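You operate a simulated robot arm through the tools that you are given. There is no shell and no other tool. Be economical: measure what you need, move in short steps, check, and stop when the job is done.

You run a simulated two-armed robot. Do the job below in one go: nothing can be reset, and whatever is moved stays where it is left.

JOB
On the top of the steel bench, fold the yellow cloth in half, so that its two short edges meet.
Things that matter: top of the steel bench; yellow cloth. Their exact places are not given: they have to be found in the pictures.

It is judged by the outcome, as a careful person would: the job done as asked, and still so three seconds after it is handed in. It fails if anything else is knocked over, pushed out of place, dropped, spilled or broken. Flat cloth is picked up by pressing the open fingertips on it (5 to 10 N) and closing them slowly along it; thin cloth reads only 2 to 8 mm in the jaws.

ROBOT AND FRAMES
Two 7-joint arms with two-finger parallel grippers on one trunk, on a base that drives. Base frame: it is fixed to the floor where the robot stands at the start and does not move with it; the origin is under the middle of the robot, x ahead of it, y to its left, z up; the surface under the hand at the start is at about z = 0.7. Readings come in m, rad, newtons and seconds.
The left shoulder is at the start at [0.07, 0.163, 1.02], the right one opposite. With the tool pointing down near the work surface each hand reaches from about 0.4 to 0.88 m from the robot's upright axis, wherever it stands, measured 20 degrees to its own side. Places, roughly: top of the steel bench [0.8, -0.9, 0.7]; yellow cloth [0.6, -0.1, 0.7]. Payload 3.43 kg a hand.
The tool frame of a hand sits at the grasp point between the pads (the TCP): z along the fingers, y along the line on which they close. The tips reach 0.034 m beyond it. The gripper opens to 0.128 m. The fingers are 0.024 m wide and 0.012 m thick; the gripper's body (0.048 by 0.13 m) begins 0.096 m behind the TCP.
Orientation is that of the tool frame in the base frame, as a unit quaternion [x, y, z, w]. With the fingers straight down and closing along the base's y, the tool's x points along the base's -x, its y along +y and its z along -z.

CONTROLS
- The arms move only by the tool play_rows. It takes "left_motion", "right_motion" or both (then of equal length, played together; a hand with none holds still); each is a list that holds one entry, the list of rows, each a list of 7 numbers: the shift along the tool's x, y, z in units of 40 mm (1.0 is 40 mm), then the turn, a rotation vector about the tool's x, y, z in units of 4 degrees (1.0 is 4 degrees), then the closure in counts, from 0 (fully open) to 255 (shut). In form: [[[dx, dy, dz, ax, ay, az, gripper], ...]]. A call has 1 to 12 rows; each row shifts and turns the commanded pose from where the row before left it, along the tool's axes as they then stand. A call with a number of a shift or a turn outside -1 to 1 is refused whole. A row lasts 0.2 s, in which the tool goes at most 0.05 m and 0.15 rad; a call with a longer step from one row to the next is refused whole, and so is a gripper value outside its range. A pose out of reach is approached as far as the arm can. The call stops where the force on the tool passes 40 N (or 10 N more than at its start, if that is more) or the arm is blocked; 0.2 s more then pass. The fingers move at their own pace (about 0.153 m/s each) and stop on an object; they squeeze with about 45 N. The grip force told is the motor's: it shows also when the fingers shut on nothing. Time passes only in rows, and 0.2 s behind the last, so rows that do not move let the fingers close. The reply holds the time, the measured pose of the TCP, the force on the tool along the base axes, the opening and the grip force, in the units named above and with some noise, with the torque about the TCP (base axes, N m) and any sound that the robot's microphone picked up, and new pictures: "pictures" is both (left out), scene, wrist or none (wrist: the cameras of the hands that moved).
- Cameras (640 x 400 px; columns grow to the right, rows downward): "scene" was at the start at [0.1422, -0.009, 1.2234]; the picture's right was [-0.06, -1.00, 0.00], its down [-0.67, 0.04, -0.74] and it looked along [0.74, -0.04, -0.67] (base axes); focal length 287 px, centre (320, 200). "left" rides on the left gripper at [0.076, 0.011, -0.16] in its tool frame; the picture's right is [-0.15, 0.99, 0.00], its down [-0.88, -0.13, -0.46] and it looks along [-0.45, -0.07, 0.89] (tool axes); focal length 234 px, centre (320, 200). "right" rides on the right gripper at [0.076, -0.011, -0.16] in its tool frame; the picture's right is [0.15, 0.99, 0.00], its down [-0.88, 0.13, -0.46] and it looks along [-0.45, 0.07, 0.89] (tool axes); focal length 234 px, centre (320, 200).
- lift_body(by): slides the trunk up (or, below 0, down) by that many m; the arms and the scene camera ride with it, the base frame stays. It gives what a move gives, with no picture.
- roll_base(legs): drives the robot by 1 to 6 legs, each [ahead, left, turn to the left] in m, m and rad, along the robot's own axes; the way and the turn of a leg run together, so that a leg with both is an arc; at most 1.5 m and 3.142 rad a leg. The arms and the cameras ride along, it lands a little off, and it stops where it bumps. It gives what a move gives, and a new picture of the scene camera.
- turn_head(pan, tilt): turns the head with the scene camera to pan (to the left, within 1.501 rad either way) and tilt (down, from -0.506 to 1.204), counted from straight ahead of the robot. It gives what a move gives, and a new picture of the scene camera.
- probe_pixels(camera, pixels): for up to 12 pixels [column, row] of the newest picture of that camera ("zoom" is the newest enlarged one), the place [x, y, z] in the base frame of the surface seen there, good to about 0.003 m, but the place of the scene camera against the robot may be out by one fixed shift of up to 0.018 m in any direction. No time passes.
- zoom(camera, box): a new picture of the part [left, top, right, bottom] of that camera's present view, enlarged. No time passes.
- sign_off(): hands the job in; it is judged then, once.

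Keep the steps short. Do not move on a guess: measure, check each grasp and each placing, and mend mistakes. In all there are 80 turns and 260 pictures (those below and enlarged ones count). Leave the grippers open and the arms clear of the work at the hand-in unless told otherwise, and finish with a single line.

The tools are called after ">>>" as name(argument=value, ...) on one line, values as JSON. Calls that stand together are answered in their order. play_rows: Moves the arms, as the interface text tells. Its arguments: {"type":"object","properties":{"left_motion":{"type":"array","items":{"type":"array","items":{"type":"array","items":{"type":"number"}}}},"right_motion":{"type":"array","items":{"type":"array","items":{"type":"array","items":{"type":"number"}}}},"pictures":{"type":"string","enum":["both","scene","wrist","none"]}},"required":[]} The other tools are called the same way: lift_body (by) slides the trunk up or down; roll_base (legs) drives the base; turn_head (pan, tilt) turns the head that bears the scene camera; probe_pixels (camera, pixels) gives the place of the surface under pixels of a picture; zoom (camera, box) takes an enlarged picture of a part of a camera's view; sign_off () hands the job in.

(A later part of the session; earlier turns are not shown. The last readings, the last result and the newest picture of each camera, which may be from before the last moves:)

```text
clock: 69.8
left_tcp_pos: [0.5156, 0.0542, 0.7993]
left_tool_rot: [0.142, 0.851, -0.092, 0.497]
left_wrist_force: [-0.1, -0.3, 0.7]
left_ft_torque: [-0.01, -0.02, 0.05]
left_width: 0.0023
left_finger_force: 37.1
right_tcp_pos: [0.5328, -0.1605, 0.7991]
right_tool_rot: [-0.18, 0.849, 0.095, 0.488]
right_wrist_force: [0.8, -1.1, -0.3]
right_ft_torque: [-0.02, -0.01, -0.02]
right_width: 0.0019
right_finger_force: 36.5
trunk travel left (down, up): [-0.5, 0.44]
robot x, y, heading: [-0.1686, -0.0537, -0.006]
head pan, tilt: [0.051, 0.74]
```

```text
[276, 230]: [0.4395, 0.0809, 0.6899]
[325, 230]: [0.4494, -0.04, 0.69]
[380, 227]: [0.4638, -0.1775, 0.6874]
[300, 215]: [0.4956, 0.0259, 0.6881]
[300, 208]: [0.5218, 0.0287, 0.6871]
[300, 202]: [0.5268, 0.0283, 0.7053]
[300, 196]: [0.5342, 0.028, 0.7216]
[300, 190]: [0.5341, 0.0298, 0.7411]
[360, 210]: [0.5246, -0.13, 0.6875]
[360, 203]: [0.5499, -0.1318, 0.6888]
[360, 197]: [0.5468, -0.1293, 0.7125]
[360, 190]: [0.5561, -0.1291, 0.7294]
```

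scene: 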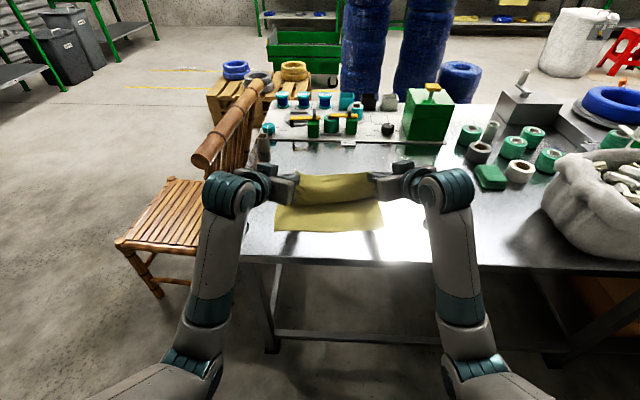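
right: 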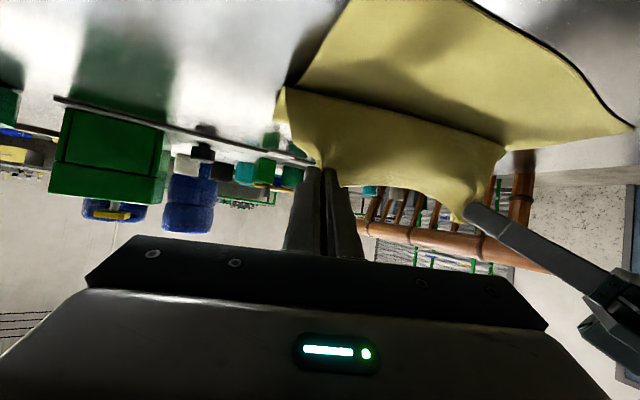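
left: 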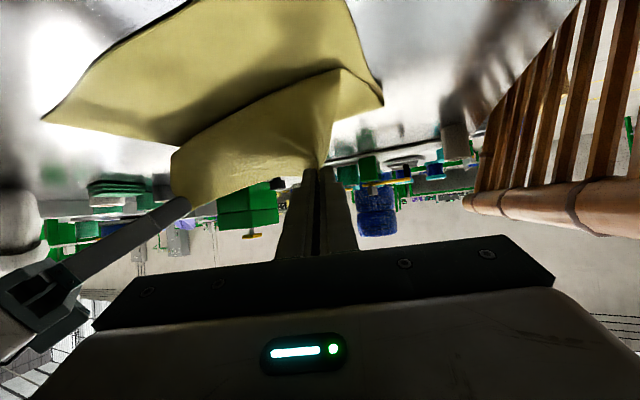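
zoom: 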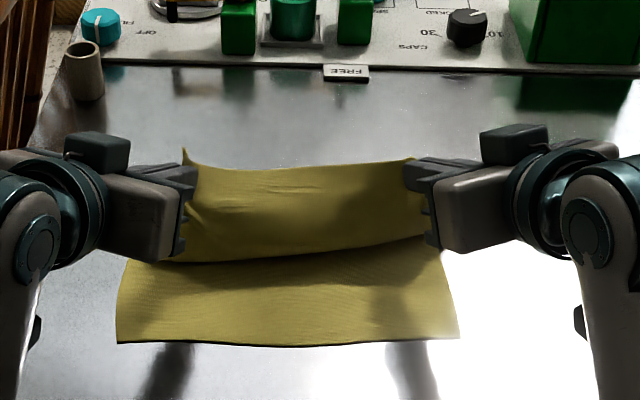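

This is what I wanted: the contact line (x≈0.51 left, 0.535 right) is parallel to the near edge, which puts the hinge at the middle. I'll finish the descent so the edge comes down over the near edge.

>>> play_rows(left_motion=[[[0.312, -0.094, -0.128, 0, -0.25, 0, 255], [0.31, -0.094, -0.133, 0, -0.25, 0, 255], [0.308, -0.094, -0.138, 0, -0.25, 0, 255], [0.306, -0.094, -0.144, 0, -0.25, 0, 255], [0.303, -0.094, -0.149, 0, -0.25, 0, 255], [0.3, -0.094, -0.155, 0, -0.25, 0, 255], [0.297, -0.094, -0.16, 0, -0.25, 0, 255], [0.295, -0.094, -0.165, 0, -0.25, 0, 255], [0, 0, 0, 0, 0, 0, 255]]], right_motion=[[[0.301, 0.106, -0.099, 0, -0.25, 0, 255], [0.3, 0.106, -0.104, 0, -0.25, 0, 255], [0.298, 0.106, -0.109, 0, -0.25, 0, 255], [0.296, 0.106, -0.114, 0, -0.25, 0, 255], [0.293, 0.106, -0.119, 0, -0.25, 0, 255], [0.291, 0.106, -0.125, 0, -0.25, 0, 255], [0.29, 0.106, -0.13, 0, -0.25, 0, 255], [0.288, 0.106, -0.135, 0, -0.25, 0, 255], [0, 0, 0, 0, 0, 0, 255]]], pictures="both")

>>> zoom(camera="scene", box=[240, 140, 420, 260])

```text
clock: 71.8
left_tcp_pos: [0.4254, 0.0528, 0.7336]
left_tool_rot: [0.136, 0.814, -0.103, 0.555]
left_wrist_force: [-0.1, -0.1, 0.4]
left_ft_torque: [0.03, -0.01, 0.06]
left_width: 0.0021
left_finger_force: 37.3
right_tcp_pos: [0.448, -0.1592, 0.7318]
right_tool_rot: [-0.174, 0.812, 0.109, 0.546]
right_wrist_force: [-0.4, 0.0, -0.1]
right_ft_torque: [0.02, 0.0, 0.0]
right_width: 0.0019
right_finger_force: 36.4
trunk travel left (down, up): [-0.5, 0.44]
robot x, y, heading: [-0.1682, -0.0518, -0.003]
head pan, tilt: [0.051, 0.74]
```

scene: 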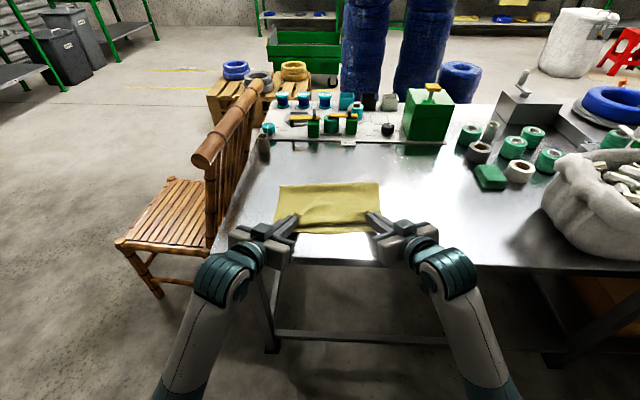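
right: 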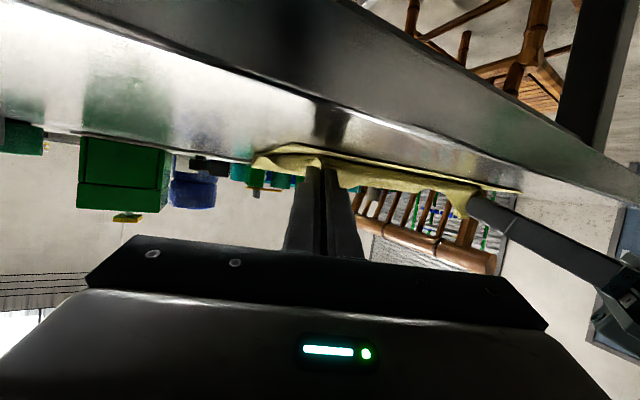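
left: 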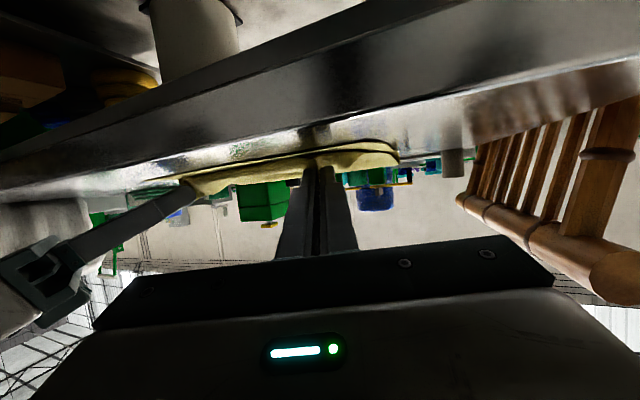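

```text
3.33 times, centred on (330, 200) of scene
```

zoom: 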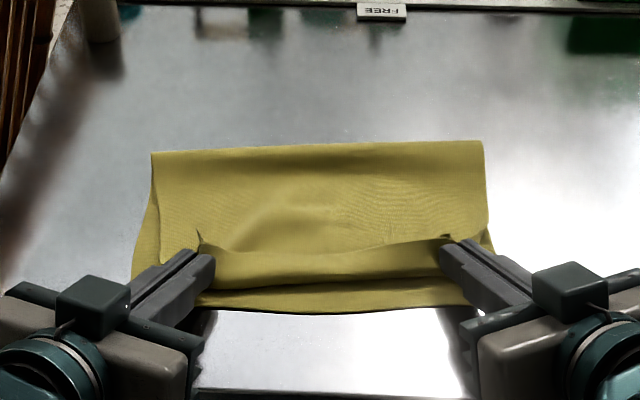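

Very nice: the hinge lies straight near zoom rows 140–152 and the gripped strip stands up. I'll measure the hinge, near edge, leading crease and strip edge.

>>> probe_pixels(camera="zoom", pixels=[[160, 156], [320, 150], [475, 144], [140, 270], [220, 305], [320, 310], [450, 302], [240, 286], [320, 284], [430, 272], [320, 250], [320, 268]])

```text
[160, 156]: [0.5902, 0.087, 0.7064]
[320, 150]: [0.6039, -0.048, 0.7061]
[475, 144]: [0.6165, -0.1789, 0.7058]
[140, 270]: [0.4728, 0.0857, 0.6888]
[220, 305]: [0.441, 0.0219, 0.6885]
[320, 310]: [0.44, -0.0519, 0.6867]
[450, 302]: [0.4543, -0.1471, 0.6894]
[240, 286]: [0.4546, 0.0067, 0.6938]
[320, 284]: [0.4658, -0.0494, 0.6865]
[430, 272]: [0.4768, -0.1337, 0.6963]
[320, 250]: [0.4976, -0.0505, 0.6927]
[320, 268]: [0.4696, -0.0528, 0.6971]
```

The hinge is at x≈0.59 with some loft and the leading crease at 0.455, so the 30 mm strip (now lying forward, edge at 0.485) should reach about 0.425 once turned over, just on the near edge. I'll open both grippers and draw back along the fingers, then up.

>>> play_rows(left_motion=[[[0, 0, 0, 0, 0, 0, 235], [0, 0, 0, 0, 0, 0, 215], [0, 0, 0, 0, 0, 0, 195], [0, 0, 0, 0, 0, 0, 195], [0, 0, -0.4, 0, 0, 0, 195], [0, 0, -0.5, 0, 0, 0, 195], [-0.1, 0, -0.6, 0, 0, 0, 195], [-0.6, 0, -0.2, 0, 0, 0, 195], [-0.8, 0, 0, 0, 0, 0, 195], [-0.8, 0, 0, 0, 0, 0, 195], [0, 0, 0, 0, 0, 0, 195]]], right_motion=[[[0, 0, 0, 0, 0, 0, 235], [0, 0, 0, 0, 0, 0, 215], [0, 0, 0, 0, 0, 0, 195], [0, 0, 0, 0, 0, 0, 195], [0, 0, -0.4, 0, 0, 0, 195], [0, 0, -0.5, 0, 0, 0, 195], [-0.1, 0, -0.6, 0, 0, 0, 195], [-0.6, 0, -0.2, 0, 0, 0, 195], [-0.8, 0, 0, 0, 0, 0, 195], [-0.8, 0, 0, 0, 0, 0, 195], [0, 0, 0, 0, 0, 0, 195]]], pictures="both")

>>> zoom(camera="scene", box=[250, 160, 410, 260])

```text
clock: 74.2
left_tcp_pos: [0.4033, 0.0611, 0.8423]
left_tool_rot: [0.135, 0.816, -0.102, 0.553]
left_wrist_force: [-0.1, 0.4, -0.2]
left_ft_torque: [-0.03, -0.01, -0.02]
left_width: 0.0302
left_finger_force: 0.0
left hand out of reach, approached as far as the arm can: row 8
right_tcp_pos: [0.4216, -0.1689, 0.845]
right_tool_rot: [-0.174, 0.812, 0.108, 0.546]
right_wrist_force: [0.5, 0.0, -0.1]
right_ft_torque: [-0.02, 0.01, -0.01]
right_width: 0.0301
right_finger_force: 0.1
trunk travel left (down, up): [-0.5, 0.44]
robot x, y, heading: [-0.1667, -0.0482, -0.002]
head pan, tilt: [0.051, 0.74]
```

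scene: 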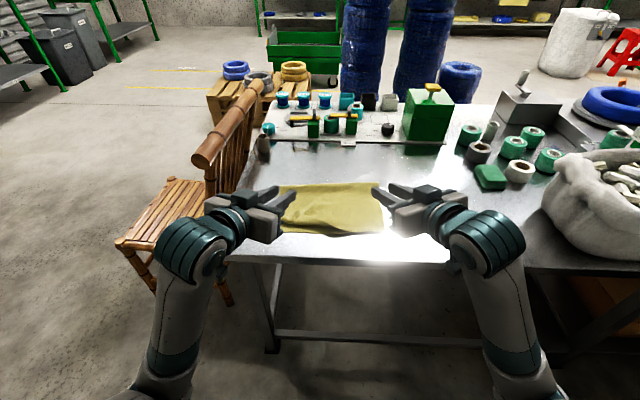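
right: 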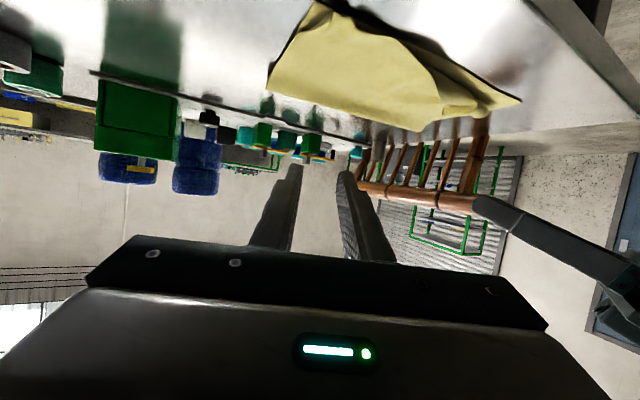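
left: 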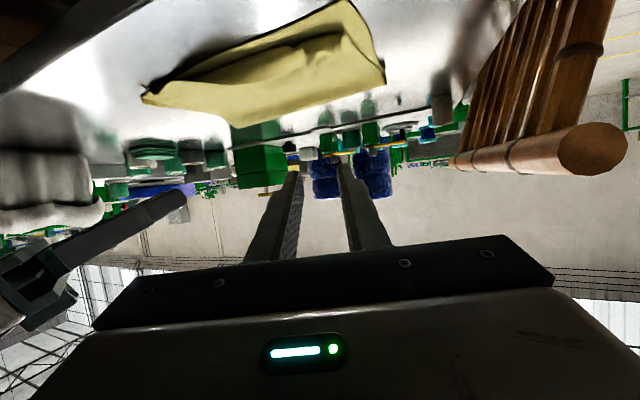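

```text
4.00 times, centred on (330, 210) of scene
```

zoom: 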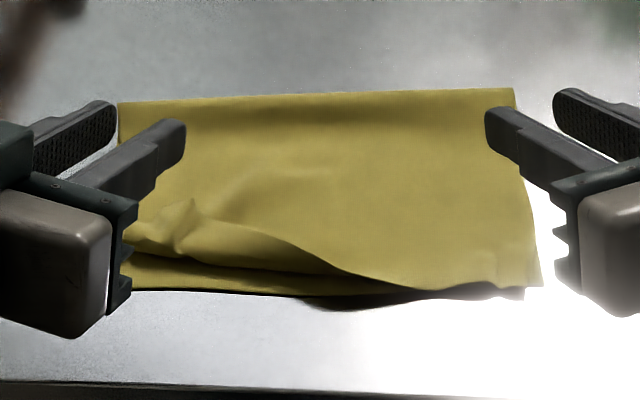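

Excellent: on release the right half of the strip turned over by itself. Only the left part (zoom 130–350, row ~250) is still folded forward. I'll take the right hand up and out of the way, and bring the left hand upright over x≈0.52 to push that flap over.

>>> play_rows(left_motion=[[[-0.091, 0, 0.226, -0.28, 1, -0.3, 150], [-0.107, 0, 0.219, -0.28, 1, -0.3, 140], [-0.122, 0, 0.211, -0.28, 1, -0.3, 130], [-0.136, 0, 0.202, -0.28, 1, -0.3, 130], [-0.15, 0, 0.192, -0.28, 1, -0.3, 130], [-0.163, 0, 0.181, -0.28, 1, -0.3, 130], [-0.175, 0, 0.169, -0.28, 1, -0.3, 130], [-0.187, 0, 0.157, -0.28, 1, -0.3, 130], [-0.197, 0, 0.143, -0.28, 1, -0.3, 130], [-0.207, 0, 0.129, -0.28, 1, -0.3, 130], [-0.215, 0, 0.114, -0.28, 1, -0.3, 130], [-0.223, 0, 0.099, -0.28, 1, -0.3, 130]]], right_motion=[[[-0.6, -0.4, 0, 0, 0, 0, 195], [-0.6, -0.5, 0, 0, 0, 0, 195], [-0.6, -0.5, 0, 0, 0, 0, 195], [-0.6, -0.5, 0, 0, 0, 0, 195], [0, -0.5, 0, 0, 0, 0, 195], [0, 0, 0, 0, 0, 0, 195], [0, 0, 0, 0, 0, 0, 195], [0, 0, 0, 0, 0, 0, 195], [0, 0, 0, 0, 0, 0, 195], [0, 0, 0, 0, 0, 0, 195], [0, 0, 0, 0, 0, 0, 195], [0, 0, 0, 0, 0, 0, 195]]], pictures="both")

>>> zoom(camera="scene", box=[250, 160, 410, 260])

>>> zoom(camera="left", box=[80, 0, 480, 250])

```text
clock: 76.8
left_tcp_pos: [0.5148, 0.0421, 0.8431]
left_tool_rot: [0.002, 0.985, -0.012, 0.171]
left_wrist_force: [-0.6, 0.2, -0.3]
left_ft_torque: [0.02, -0.02, 0.0]
left_width: 0.0628
left_finger_force: 0.0
right_tcp_pos: [0.4927, -0.2414, 0.9323]
right_tool_rot: [-0.172, 0.813, 0.107, 0.546]
right_wrist_force: [0.7, 0.3, -0.5]
right_ft_torque: [-0.03, 0.03, 0.0]
right_width: 0.03
right_finger_force: 0.1
trunk travel left (down, up): [-0.5, 0.44]
robot x, y, heading: [-0.1647, -0.0477, -0.003]
head pan, tilt: [0.051, 0.74]
```

scene: 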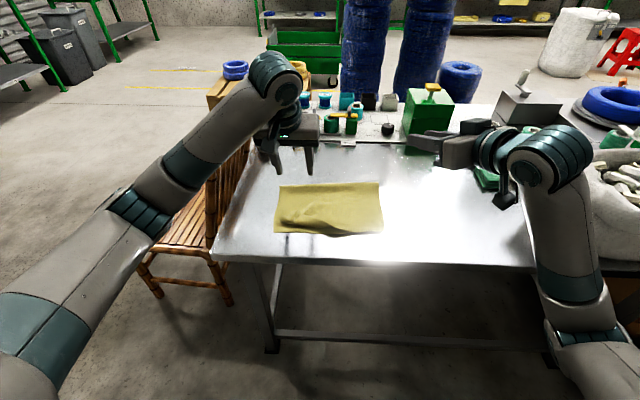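
right: 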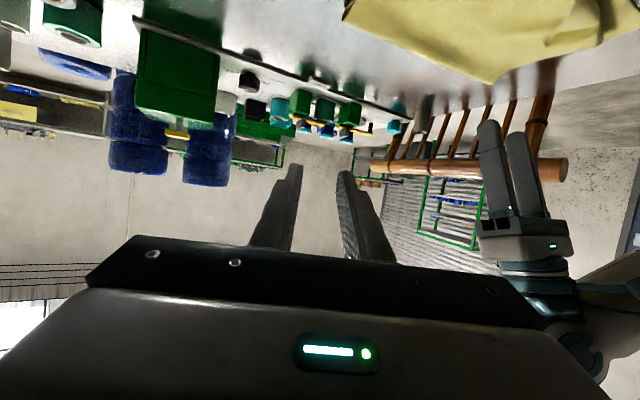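
left: 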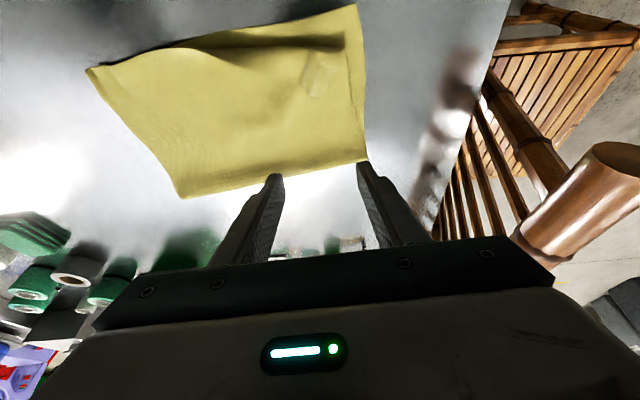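

```text
4.00 times, centred on (330, 210) of scene
```

zoom: 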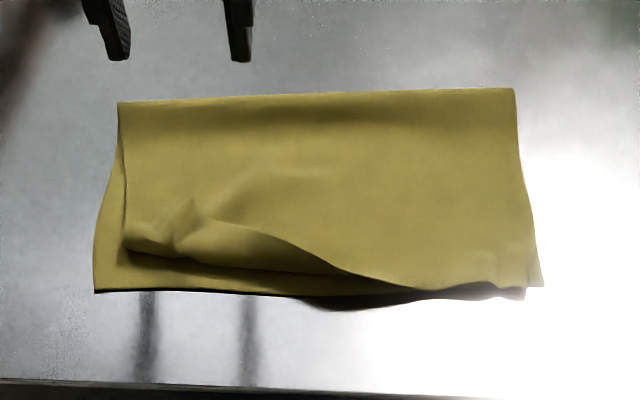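

```text
1.60 times, centred on (280, 125) of left
```

zoom: 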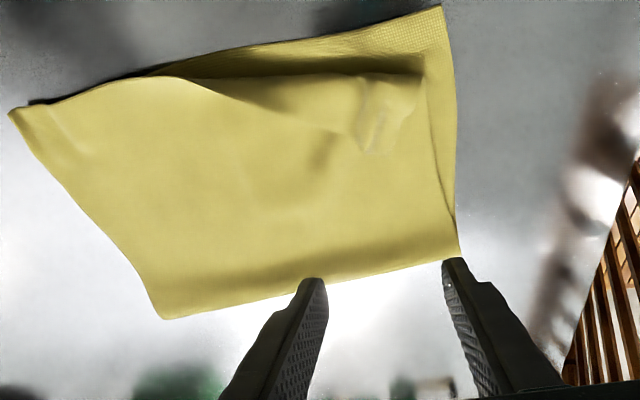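

Clear view now. I'll measure the flap: its crease (zoom row ~75), its ruffled corner (375,150), the near edge and the hinge.

>>> probe_pixels(camera="zoom", pixels=[[436, 12], [300, 48], [200, 72], [20, 112], [418, 85], [330, 80], [385, 148], [365, 145], [330, 128], [270, 100], [452, 245], [300, 280]])

>>> zoom(camera="left", box=[200, 0, 400, 125])

```text
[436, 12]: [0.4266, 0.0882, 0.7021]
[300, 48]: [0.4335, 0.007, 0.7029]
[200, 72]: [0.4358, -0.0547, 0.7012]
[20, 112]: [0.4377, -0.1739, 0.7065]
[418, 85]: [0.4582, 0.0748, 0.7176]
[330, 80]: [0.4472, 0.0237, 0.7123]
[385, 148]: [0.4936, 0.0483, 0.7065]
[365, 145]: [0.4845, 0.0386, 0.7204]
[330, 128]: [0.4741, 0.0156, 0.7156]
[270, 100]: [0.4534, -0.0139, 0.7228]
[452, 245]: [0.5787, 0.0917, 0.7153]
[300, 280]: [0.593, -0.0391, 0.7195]
```

```text
3.20 times, centred on (300, 62) of left
```

zoom: 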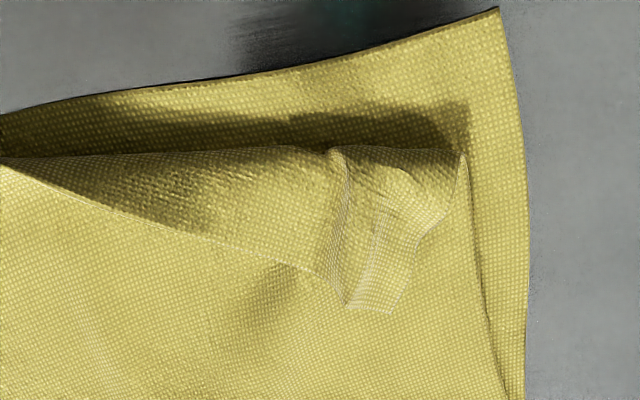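

The flap's ruffled corner is at about (0.487, 0.044) and stands to z≈0.72. I'll pinch just that corner with the left hand, lower tips at z≈0.708 so as not to catch the layer under it, and carry it over. First I'll straddle it with a 40 mm opening.

>>> play_rows(left_motion=[[[0.495, 0.03, -0.177, 0, 0, 0, 175], [0.495, 0.03, -0.177, 0, 0, 0, 175], [0.209, 0, 0.582, 0, 0, 0, 175], [0.209, 0, 0.582, 0, 0, 0, 175], [0.209, 0, 0.582, 0, 0, 0, 175], [0.19, 0, 0.53, 0, 0, 0, 175], [0, 0, 0, 0, 0, 0, 175]]], pictures="wrist")

>>> zoom(camera="left", box=[220, 80, 420, 205])

```text
clock: 78.4
left_tcp_pos: [0.4724, 0.0418, 0.7455]
left_tool_rot: [0.002, 0.985, -0.012, 0.171]
left_wrist_force: [0.3, -0.2, -0.4]
left_ft_torque: [0.0, -0.04, 0.02]
left_width: 0.04
left_finger_force: 0.1
right_tcp_pos: [0.4914, -0.2402, 0.9335]
right_tool_rot: [-0.173, 0.813, 0.108, 0.546]
right_wrist_force: [-0.4, -0.4, 0.7]
right_ft_torque: [0.03, -0.01, -0.03]
right_width: 0.0299
right_finger_force: 0.1
trunk travel left (down, up): [-0.5, 0.44]
robot x, y, heading: [-0.1654, -0.0503, 0.001]
head pan, tilt: [0.051, 0.74]
```

left: 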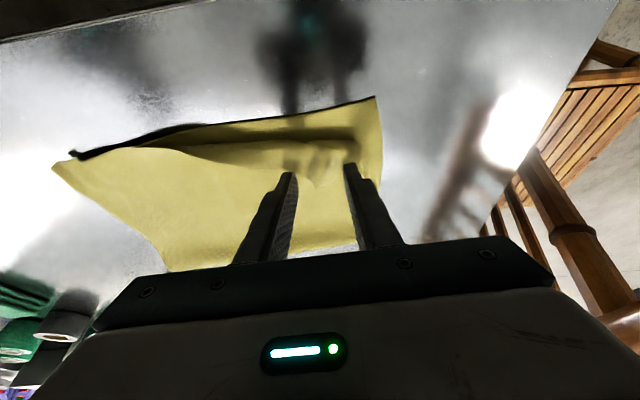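

```text
3.20 times, centred on (320, 142) of left
```

zoom: 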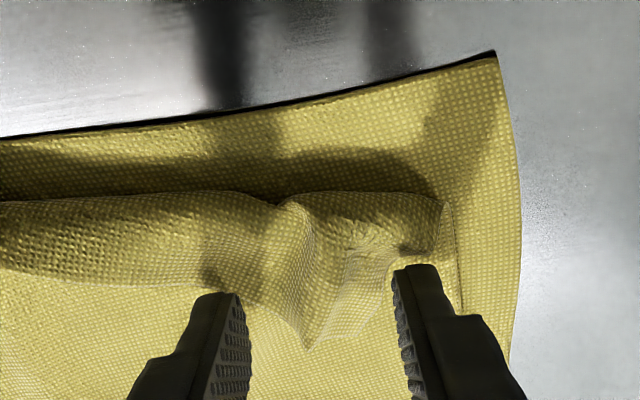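

The ruffle is between the fingers. I'll shift 6 mm nearer and 2 mm down, close slowly and lift a little.

>>> play_rows(left_motion=[[[0.158, 0, 0, 0, 0, 0, 175], [0, 0, 0, 0, 0, 0, 188], [0, 0, 0, 0, 0, 0, 200], [0, 0, 0, 0, 0, 0, 212], [0, 0, 0, 0, 0, 0, 224], [0, 0, 0, 0, 0, 0, 236], [0, 0, 0, 0, 0, 0, 255], [0, 0, 0, 0, 0, 0, 255], [-0.1, 0, -0.282, 0, 0, 0, 255], [-0.1, 0, -0.282, 0, 0, 0, 255], [0, 0, 0, 0, 0, 0, 255]]], pictures="both")

>>> zoom(camera="left", box=[160, 60, 440, 235])

```text
clock: 80.8
left_tcp_pos: [0.4669, 0.0428, 0.7677]
left_tool_rot: [0.0, 0.985, -0.012, 0.172]
left_wrist_force: [-0.4, 0.9, -0.6]
left_ft_torque: [0.0, 0.0, -0.04]
left_width: 0.0024
left_finger_force: 37.0
right_tcp_pos: [0.4932, -0.2407, 0.9335]
right_tool_rot: [-0.173, 0.813, 0.107, 0.546]
right_wrist_force: [0.4, 0.3, -0.9]
right_ft_torque: [0.04, -0.03, -0.01]
right_width: 0.0299
right_finger_force: 0.1
trunk travel left (down, up): [-0.5, 0.44]
robot x, y, heading: [-0.1636, -0.0505, -0.002]
head pan, tilt: [0.051, 0.74]
```

scene: 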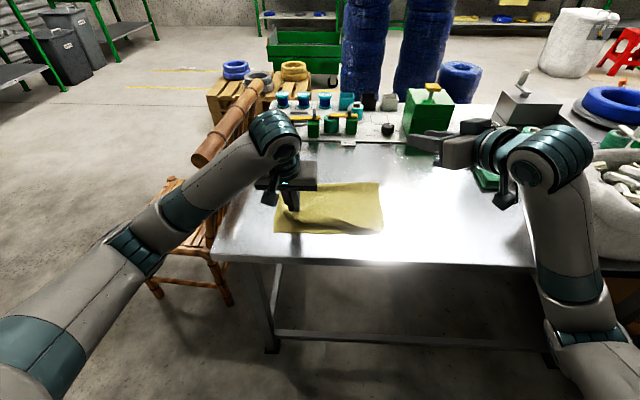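
left: 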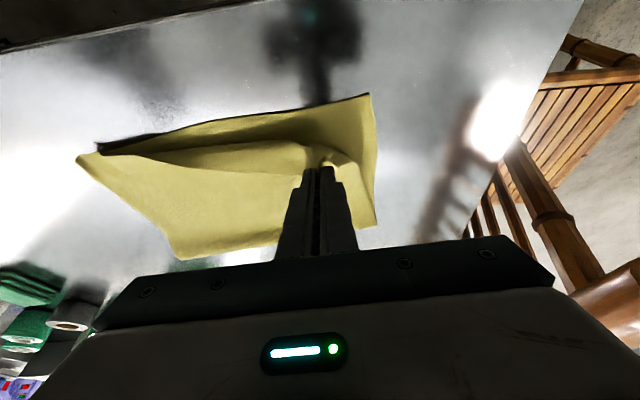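

```text
2.29 times, centred on (300, 148) of left
```

zoom: 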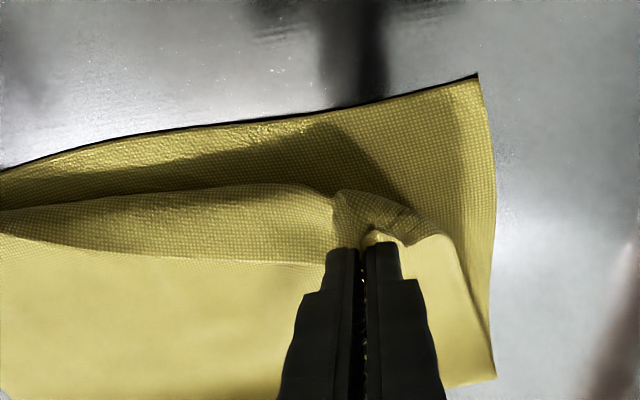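

It holds just the flap's corner (2.4 mm). I'll carry it over toward me past the near edge, leaning as I go, and lower it.

>>> play_rows(left_motion=[[[0.172, 0.025, -0.222, 0, -1, 0, 255], [0.176, 0.025, -0.188, 0, -1, 0, 255], [0.21, 0.025, -0.112, 0, -1, 0, 255], [0.255, 0.025, -0.041, 0, -1, 0, 255], [0.31, 0.025, 0.022, 0, -1, 0, 255], [0.343, 0.025, 0.039, 0, -1, 0, 255], [0.344, 0.025, 0.015, 0, -1, 0, 255], [0.326, 0.025, -0.026, 0, -1, 0, 255], [0, 0, 0, 0, 0, 0, 255]]], pictures="both")

>>> zoom(camera="scene", box=[250, 160, 410, 260])

>>> zoom(camera="left", box=[60, 60, 440, 297])

```text
clock: 82.8
left_tcp_pos: [0.391, 0.0505, 0.7375]
left_tool_rot: [-0.003, 0.899, -0.011, 0.437]
left_wrist_force: [-0.2, 0.3, 0.0]
left_ft_torque: [-0.01, -0.02, 0.02]
left_width: 0.0023
left_finger_force: 36.8
right_tcp_pos: [0.4925, -0.2417, 0.9335]
right_tool_rot: [-0.173, 0.813, 0.107, 0.546]
right_wrist_force: [0.7, 0.5, -0.5]
right_ft_torque: [0.02, -0.01, 0.03]
right_width: 0.0301
right_finger_force: 0.0
trunk travel left (down, up): [-0.5, 0.44]
robot x, y, heading: [-0.1705, -0.0501, -0.003]
head pan, tilt: [0.051, 0.74]
```

scene: 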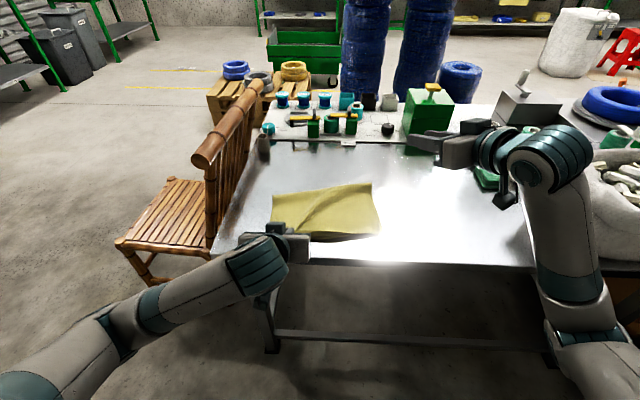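
left: 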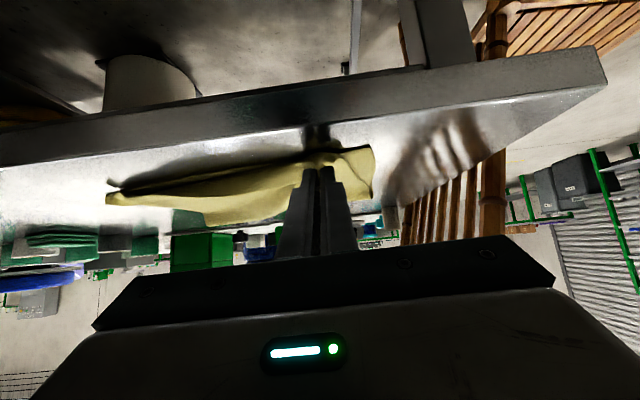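

```text
4.00 times, centred on (330, 210) of scene
```

zoom: 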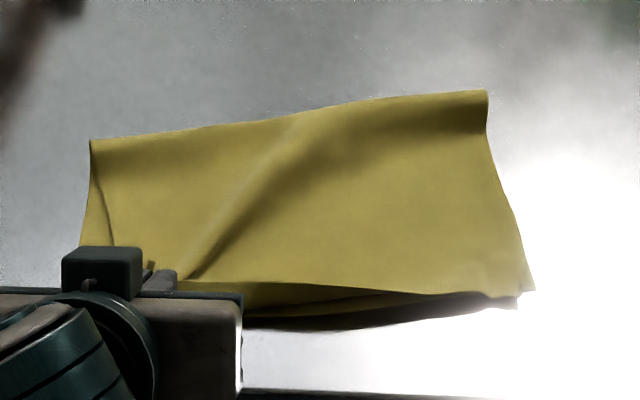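

```text
1.68 times, centred on (250, 178) of left
```

zoom: 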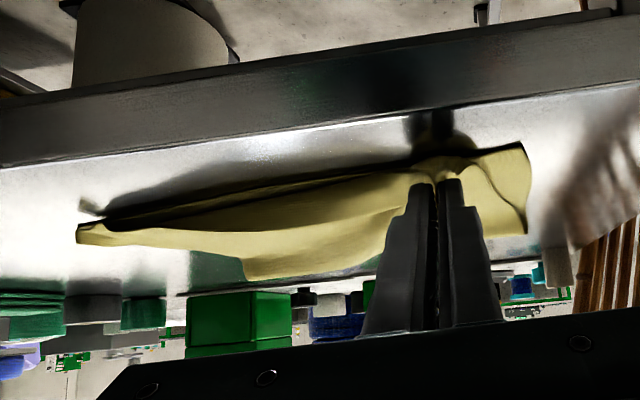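

The flap is over, but I pulled the left hinge toward me a bit (zoom (92,140) versus (118,102) before). I'll measure the corners before letting go.

>>> probe_pixels(camera="left", pixels=[[369, 150], [350, 152], [330, 158], [372, 192], [250, 175], [150, 188], [112, 195], [250, 200], [300, 172]])

>>> probe_pixels(camera="scene", pixels=[[274, 197], [325, 190], [370, 185], [312, 233], [340, 239], [378, 234], [272, 218], [340, 232]])

```text
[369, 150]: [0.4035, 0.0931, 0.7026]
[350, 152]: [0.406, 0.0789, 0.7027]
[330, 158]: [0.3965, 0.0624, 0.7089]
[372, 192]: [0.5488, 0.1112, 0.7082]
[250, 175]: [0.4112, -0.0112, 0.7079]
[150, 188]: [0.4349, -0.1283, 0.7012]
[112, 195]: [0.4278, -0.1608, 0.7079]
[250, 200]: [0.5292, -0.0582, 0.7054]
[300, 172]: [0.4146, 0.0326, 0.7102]
```

```text
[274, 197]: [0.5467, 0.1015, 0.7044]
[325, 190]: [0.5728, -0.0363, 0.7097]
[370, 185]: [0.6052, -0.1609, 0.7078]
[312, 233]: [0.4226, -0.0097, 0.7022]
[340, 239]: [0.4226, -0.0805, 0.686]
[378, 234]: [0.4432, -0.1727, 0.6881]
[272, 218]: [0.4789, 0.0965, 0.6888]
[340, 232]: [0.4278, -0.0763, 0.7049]
```

Both layers on the left moved together by about 25 mm, so the fold is just turned slightly: near-left corner at x≈0.404 and upper edge about 0.397. I'll ease 6 mm forward, set the corner down, open, and draw back and up.

>>> play_rows(left_motion=[[[-0.09, 0, 0.118, 0, 0, 0, 255], [0.08, 0, 0.06, 0, 0, 0, 255], [0, 0, 0, 0, 0, 0, 235], [0, 0, 0, 0, 0, 0, 215], [0, 0, 0, 0, 0, 0, 200], [0, 0, 0, 0, 0, 0, 200], [0, 0, -0.4, 0, 0, 0, 200], [0, 0, -0.5, 0, 0, 0, 200], [-0.3, 0, -0.6, 0, 0, 0, 200], [-0.6, 0.3, -0.5, 0, 0, 0, 200], [-0.6, 0.3, -0.5, 0, 0, 0, 200], [-0.6, 0.3, -0.3, 0, 0, 0, 200]]], pictures="both")

>>> zoom(camera="scene", box=[250, 160, 410, 260])

>>> zoom(camera="left", box=[60, 0, 440, 237])

```text
clock: 85.3
left_tcp_pos: [0.3857, 0.1486, 0.8345]
left_tool_rot: [-0.001, 0.896, 0.089, 0.436]
left_wrist_force: [-0.1, -0.2, 0.5]
left_ft_torque: [0.02, 0.0, 0.0]
left_width: 0.028
left_finger_force: 0.0
left hand out of reach, approached as far as the arm can: row 10, 11, 12
right_tcp_pos: [0.4922, -0.2391, 0.9321]
right_tool_rot: [-0.174, 0.813, 0.108, 0.546]
right_wrist_force: [-0.2, -1.5, -0.5]
right_ft_torque: [-0.04, 0.03, 0.02]
right_width: 0.03
right_finger_force: 0.1
trunk travel left (down, up): [-0.5, 0.44]
robot x, y, heading: [-0.1676, -0.0486, 0.007]
head pan, tilt: [0.051, 0.74]
stopped in row 12 (left hand): the arm was blocked; the commanded pose is now the measured one
```

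scene: 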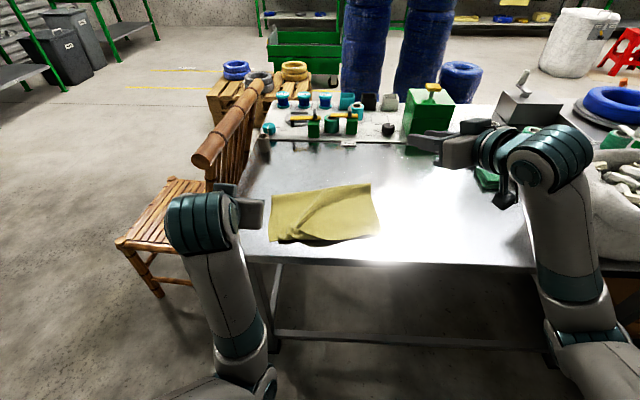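
left: 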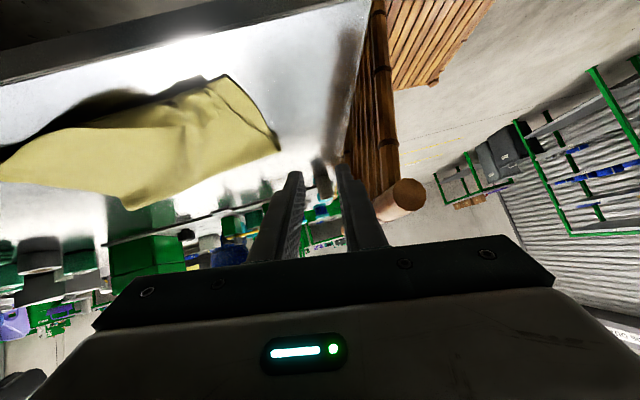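

```text
4.00 times, centred on (330, 210) of scene
```

zoom: 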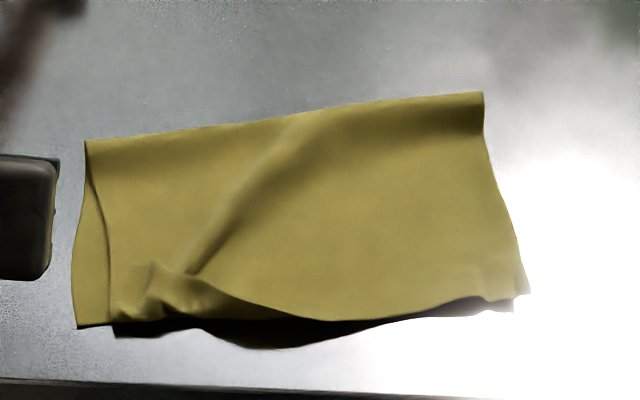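

```text
1.68 times, centred on (250, 118) of left
```

zoom: 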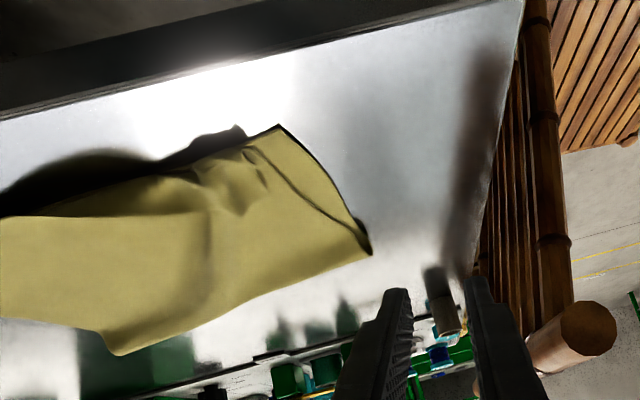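

The flap is over and the front edges nearly coincide. I'll bring the left hand back clear of the chair and measure the edge alignment.

>>> play_rows(left_motion=[[[-0.3, -0.3, 0, 0, 0, 0, 200], [-0.6, -0.2, 0, 0, 0, 0, 200], [-0.6, 0, 0, 0, 0, 0, 200], [0, 0, 0, 0, 0, 0, 200]]], pictures="both")

>>> probe_pixels(camera="scene", pixels=[[270, 240], [280, 239], [290, 238], [300, 240], [312, 244], [330, 240], [345, 238], [360, 235], [378, 234], [381, 232], [272, 197], [370, 184]])

>>> zoom(camera="scene", box=[260, 220, 390, 250])

```text
clock: 86.3
left_tcp_pos: [0.4259, 0.1464, 0.8754]
left_tool_rot: [-0.002, 0.894, 0.114, 0.434]
left_wrist_force: [-0.8, 0.7, 0.0]
left_ft_torque: [0.01, 0.02, -0.01]
left_width: 0.0274
left_finger_force: 0.1
right_tcp_pos: [0.4937, -0.2397, 0.9328]
right_tool_rot: [-0.173, 0.813, 0.108, 0.545]
right_wrist_force: [-0.2, -0.2, 0.1]
right_ft_torque: [-0.02, -0.01, 0.01]
right_width: 0.03
right_finger_force: 0.1
trunk travel left (down, up): [-0.5, 0.44]
robot x, y, heading: [-0.1654, -0.0502, 0.004]
head pan, tilt: [0.051, 0.74]
```

scene: 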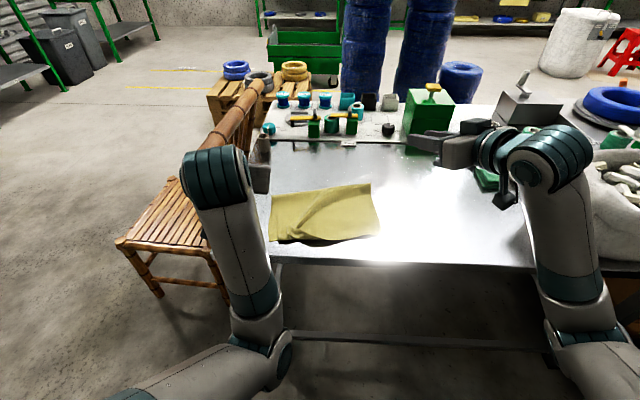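
left: 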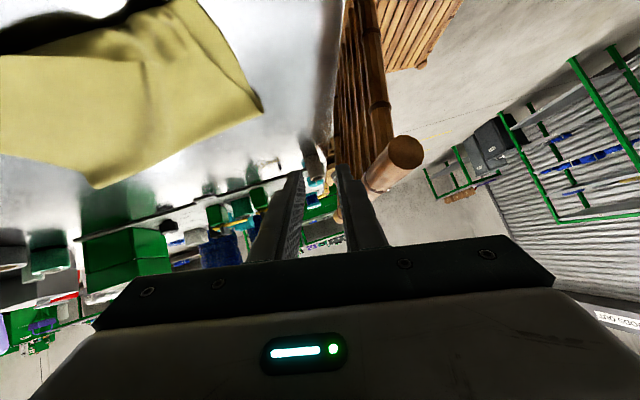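

```text
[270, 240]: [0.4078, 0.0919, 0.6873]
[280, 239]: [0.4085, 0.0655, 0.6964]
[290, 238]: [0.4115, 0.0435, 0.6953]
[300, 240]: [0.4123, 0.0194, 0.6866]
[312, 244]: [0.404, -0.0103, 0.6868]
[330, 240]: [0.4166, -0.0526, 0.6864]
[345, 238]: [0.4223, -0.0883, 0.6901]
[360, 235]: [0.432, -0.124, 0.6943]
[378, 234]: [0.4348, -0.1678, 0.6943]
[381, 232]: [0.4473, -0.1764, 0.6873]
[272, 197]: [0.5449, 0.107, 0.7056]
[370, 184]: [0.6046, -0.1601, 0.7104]
```

```text
4.92 times, centred on (325, 235) of scene
```

zoom: 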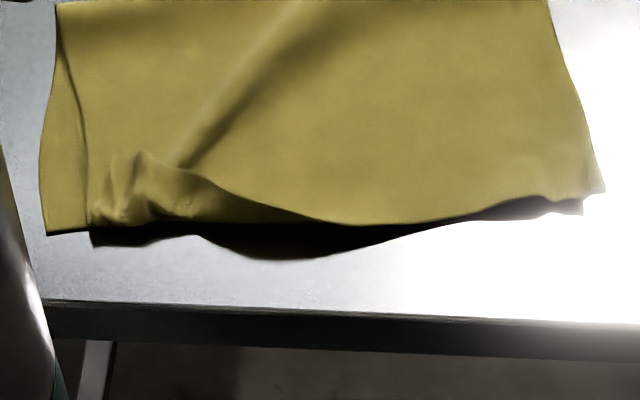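

The dark band is only shadow (bench level), but the left front corner still looks rumpled. I'll bring the left hand over it upright for a close look from its camera.

>>> play_rows(left_motion=[[[-0.139, -0.28, 0.177, 0, 1, 0, 230], [-0.15, -0.28, 0.167, 0, 1, 0, 255], [-0.162, -0.28, 0.156, 0, 1, 0, 255], [-0.172, -0.28, 0.145, 0, 1, 0, 255], [-0.182, -0.28, 0.132, 0, 1, 0, 255], [-0.191, -0.28, 0.119, 0, 1, 0, 255], [-0.199, -0.28, 0.106, 0, 1, 0, 255], [-0.206, -0.28, 0.092, 0, 1, 0, 255], [0, 0, 0, 0, 0, 0, 255]]], pictures="wrist")

>>> zoom(camera="left", box=[80, 0, 400, 200])

>>> probe_pixels(camera="zoom", pixels=[[100, 100], [150, 100], [200, 100], [250, 100], [300, 100], [350, 100], [400, 100], [450, 100], [500, 100], [300, 200], [400, 200], [500, 200]])

```text
clock: 88.3
left_tcp_pos: [0.571, 0.0783, 0.8003]
left_tool_rot: [-0.036, 0.979, 0.1, 0.172]
left_wrist_force: [-0.1, 0.2, 0.1]
left_ft_torque: [-0.07, 0.01, 0.01]
left_width: 0.0001
left_finger_force: 33.0
left hand out of reach, approached as far as the arm can: row 2, 3, 4, 5, 6, 7, 8
right_tcp_pos: [0.4921, -0.2391, 0.9322]
right_tool_rot: [-0.175, 0.813, 0.109, 0.545]
right_wrist_force: [-0.9, 0.8, 0.1]
right_ft_torque: [0.03, 0.03, -0.02]
right_width: 0.0301
right_finger_force: 0.0
trunk travel left (down, up): [-0.5, 0.44]
robot x, y, heading: [-0.1705, -0.0487, 0.0]
head pan, tilt: [0.051, 0.74]
```

left: 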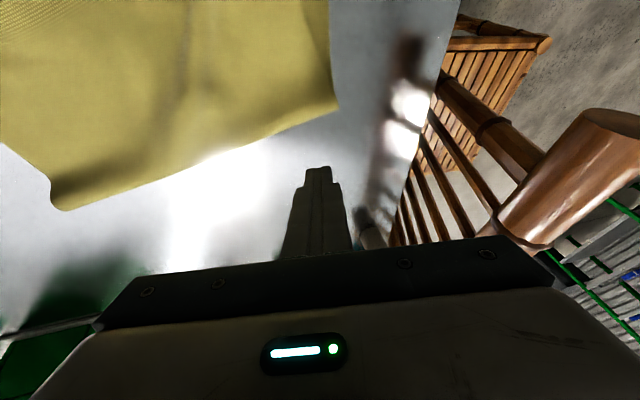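

```text
2.00 times, centred on (240, 100) of left
```

zoom: 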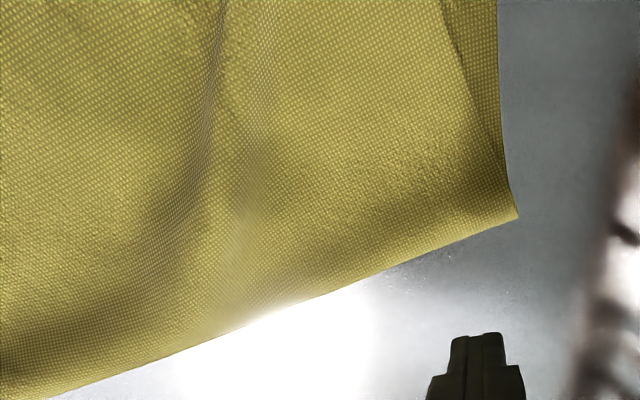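

```text
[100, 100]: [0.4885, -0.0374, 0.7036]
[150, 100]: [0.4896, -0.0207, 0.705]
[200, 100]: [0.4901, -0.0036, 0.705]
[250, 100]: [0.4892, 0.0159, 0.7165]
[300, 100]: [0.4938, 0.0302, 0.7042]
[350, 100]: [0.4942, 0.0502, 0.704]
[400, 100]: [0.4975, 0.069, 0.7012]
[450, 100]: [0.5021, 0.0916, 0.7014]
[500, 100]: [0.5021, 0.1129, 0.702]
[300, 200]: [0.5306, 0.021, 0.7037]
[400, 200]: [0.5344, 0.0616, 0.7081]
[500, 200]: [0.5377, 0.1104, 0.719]
```

I'm too far forward to see the front edge. I'll pull the left hand back and up for the view.

>>> play_rows(left_motion=[[[0.6, 0, -0.55, 0, 0, 0, 255], [0.6, 0, -0.55, 0, 0, 0, 255], [0.6, 0, -0.55, 0, 0, 0, 255], [0.4, 0, -0.35, 0, 0, 0, 255], [0, 0, 0, 0, 0, 0, 255]]], pictures="both")

>>> zoom(camera="left", box=[0, 0, 400, 250])

>>> zoom(camera="scene", box=[262, 210, 342, 255])

```text
clock: 89.8
left_tcp_pos: [0.5634, 0.0937, 0.7991]
left_tool_rot: [-0.045, 0.977, 0.101, 0.184]
left_wrist_force: [-0.4, -0.4, -0.3]
left_ft_torque: [-0.01, 0.0, 0.03]
left_width: 0.0001
left_finger_force: 33.3
left hand out of reach, approached as far as the arm can: row 1, 2, 3, 4
right_tcp_pos: [0.4922, -0.2395, 0.9335]
right_tool_rot: [-0.174, 0.812, 0.109, 0.546]
right_wrist_force: [-0.6, 0.1, -0.1]
right_ft_torque: [-0.02, -0.02, 0.03]
right_width: 0.0301
right_finger_force: 0.0
trunk travel left (down, up): [-0.5, 0.44]
robot x, y, heading: [-0.1701, -0.048, -0.001]
head pan, tilt: [0.051, 0.74]
stopped in row 5 (left hand): the arm was blocked; the commanded pose is now the measured one
```

scene: 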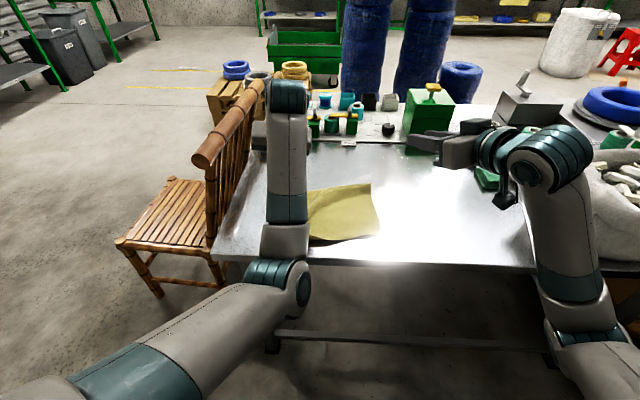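
left: 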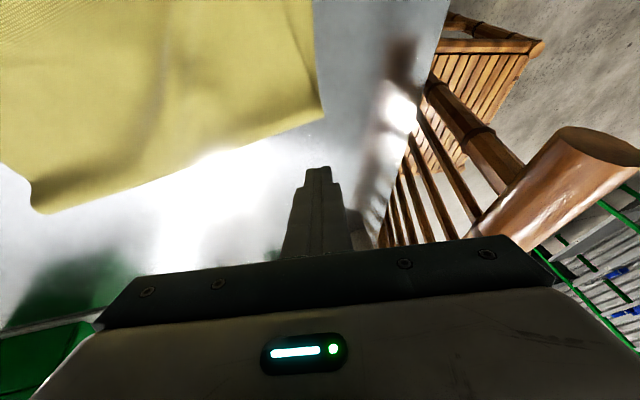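

```text
1.60 times, centred on (200, 125) of left
```

zoom: 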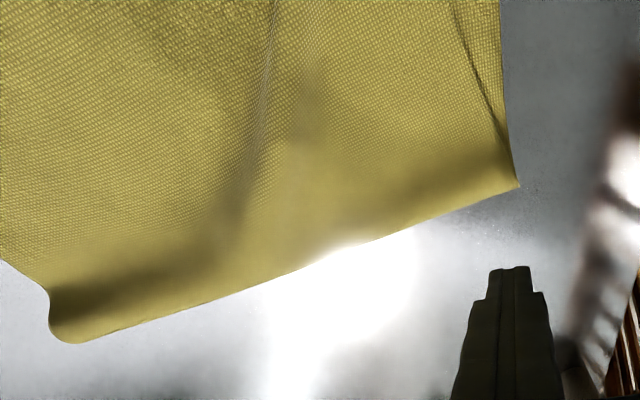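

```text
8.00 times, centred on (302, 232) of scene
5 turns are left
```

zoom: 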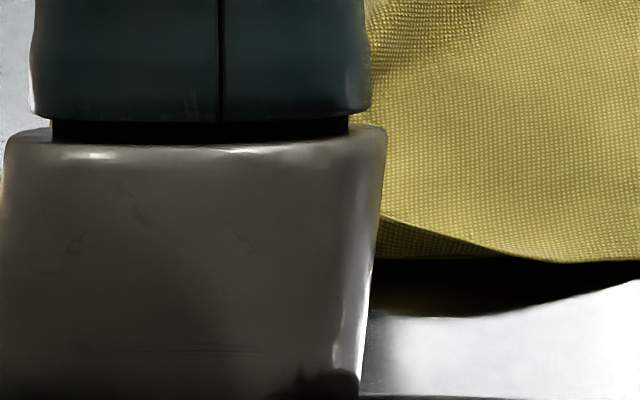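

The left arm is in its cramped shape again. I won't risk the cloth further: I'll raise the left hand straight up with the gripper opening, then look at the result.

>>> play_rows(left_motion=[[[-0.2, 0, -0.5, 0, 0, 0, 100], [-0.2, 0, -0.5, 0, 0, 0, 60], [-0.2, 0.1, -0.5, 0, 0, 0, 0], [-0.2, 0.1, -0.5, 0, 0, 0, 0], [-0.2, 0.1, -0.5, 0, 0, 0, 0], [0, 0, 0, 0, 0, 0, 0]]], right_motion=[[[0, -0.1, 0, 0, 0, 0, 100], [0, -0.1, 0, 0, 0, 0, 60], [0, -0.1, 0, 0, 0, 0, 0], [0, 0, 0, 0, 0, 0, 0], [0, 0, 0, 0, 0, 0, 0], [0, 0, 0, 0, 0, 0, 0]]], pictures="both")

>>> zoom(camera="left", box=[0, 0, 400, 250])

>>> zoom(camera="scene", box=[250, 170, 400, 260])

```text
clock: 91.2
left_tcp_pos: [0.5984, 0.0905, 0.8894]
left_tool_rot: [-0.044, 0.977, 0.1, 0.186]
left_wrist_force: [0.9, 0.1, -0.2]
left_ft_torque: [-0.02, -0.04, -0.01]
left_width: 0.1282
left_finger_force: 0.1
left hand out of reach, approached as far as the arm can: row 2, 3, 4, 5
right_tcp_pos: [0.4972, -0.2517, 0.9329]
right_tool_rot: [-0.173, 0.813, 0.108, 0.545]
right_wrist_force: [-0.2, -0.3, -0.2]
right_ft_torque: [-0.01, 0.0, 0.01]
right_width: 0.1279
right_finger_force: 0.1
trunk travel left (down, up): [-0.5, 0.44]
robot x, y, heading: [-0.1659, -0.0505, 0.002]
head pan, tilt: [0.051, 0.74]
```

scene: 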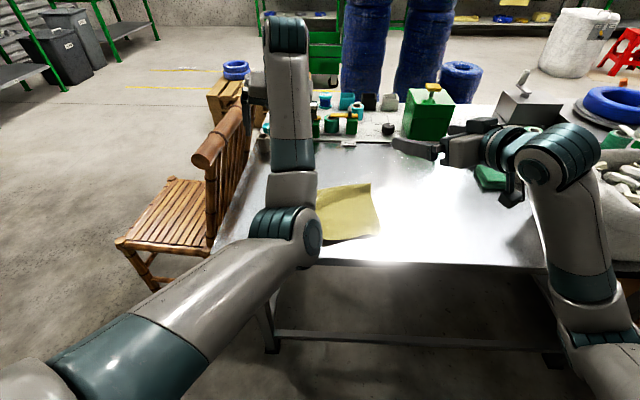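
right: 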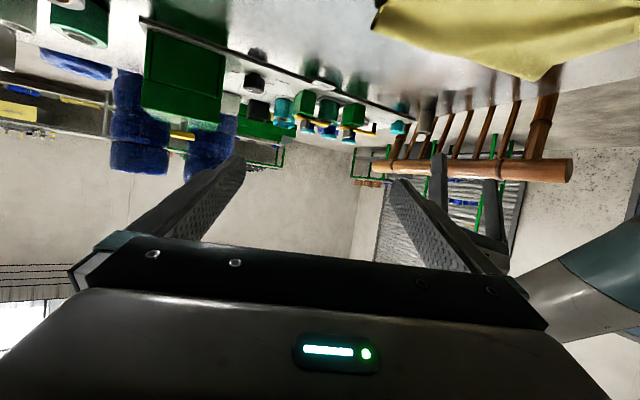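
left: 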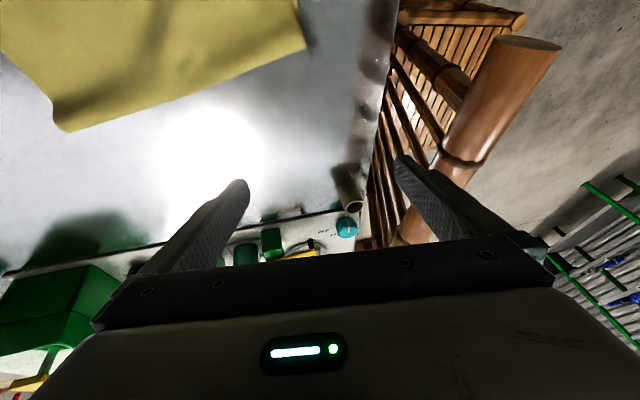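

```text
1.60 times, centred on (200, 125) of left
```

zoom: 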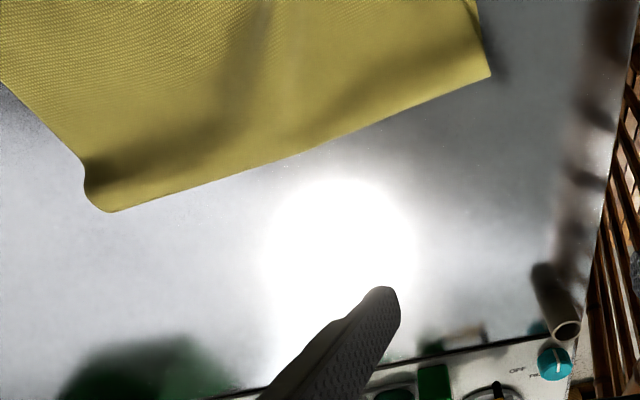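

```text
4.27 times, centred on (325, 215) of scene
4 turns are left
```

zoom: 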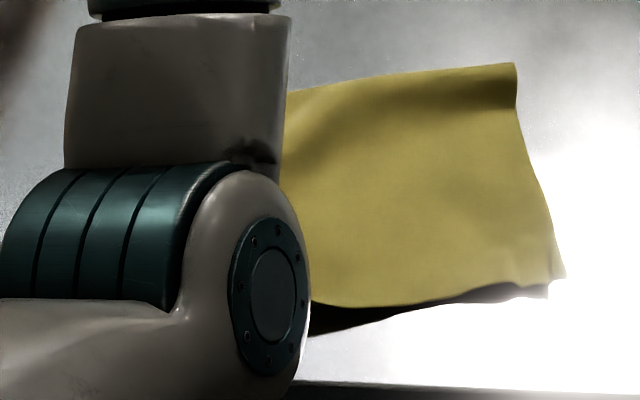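

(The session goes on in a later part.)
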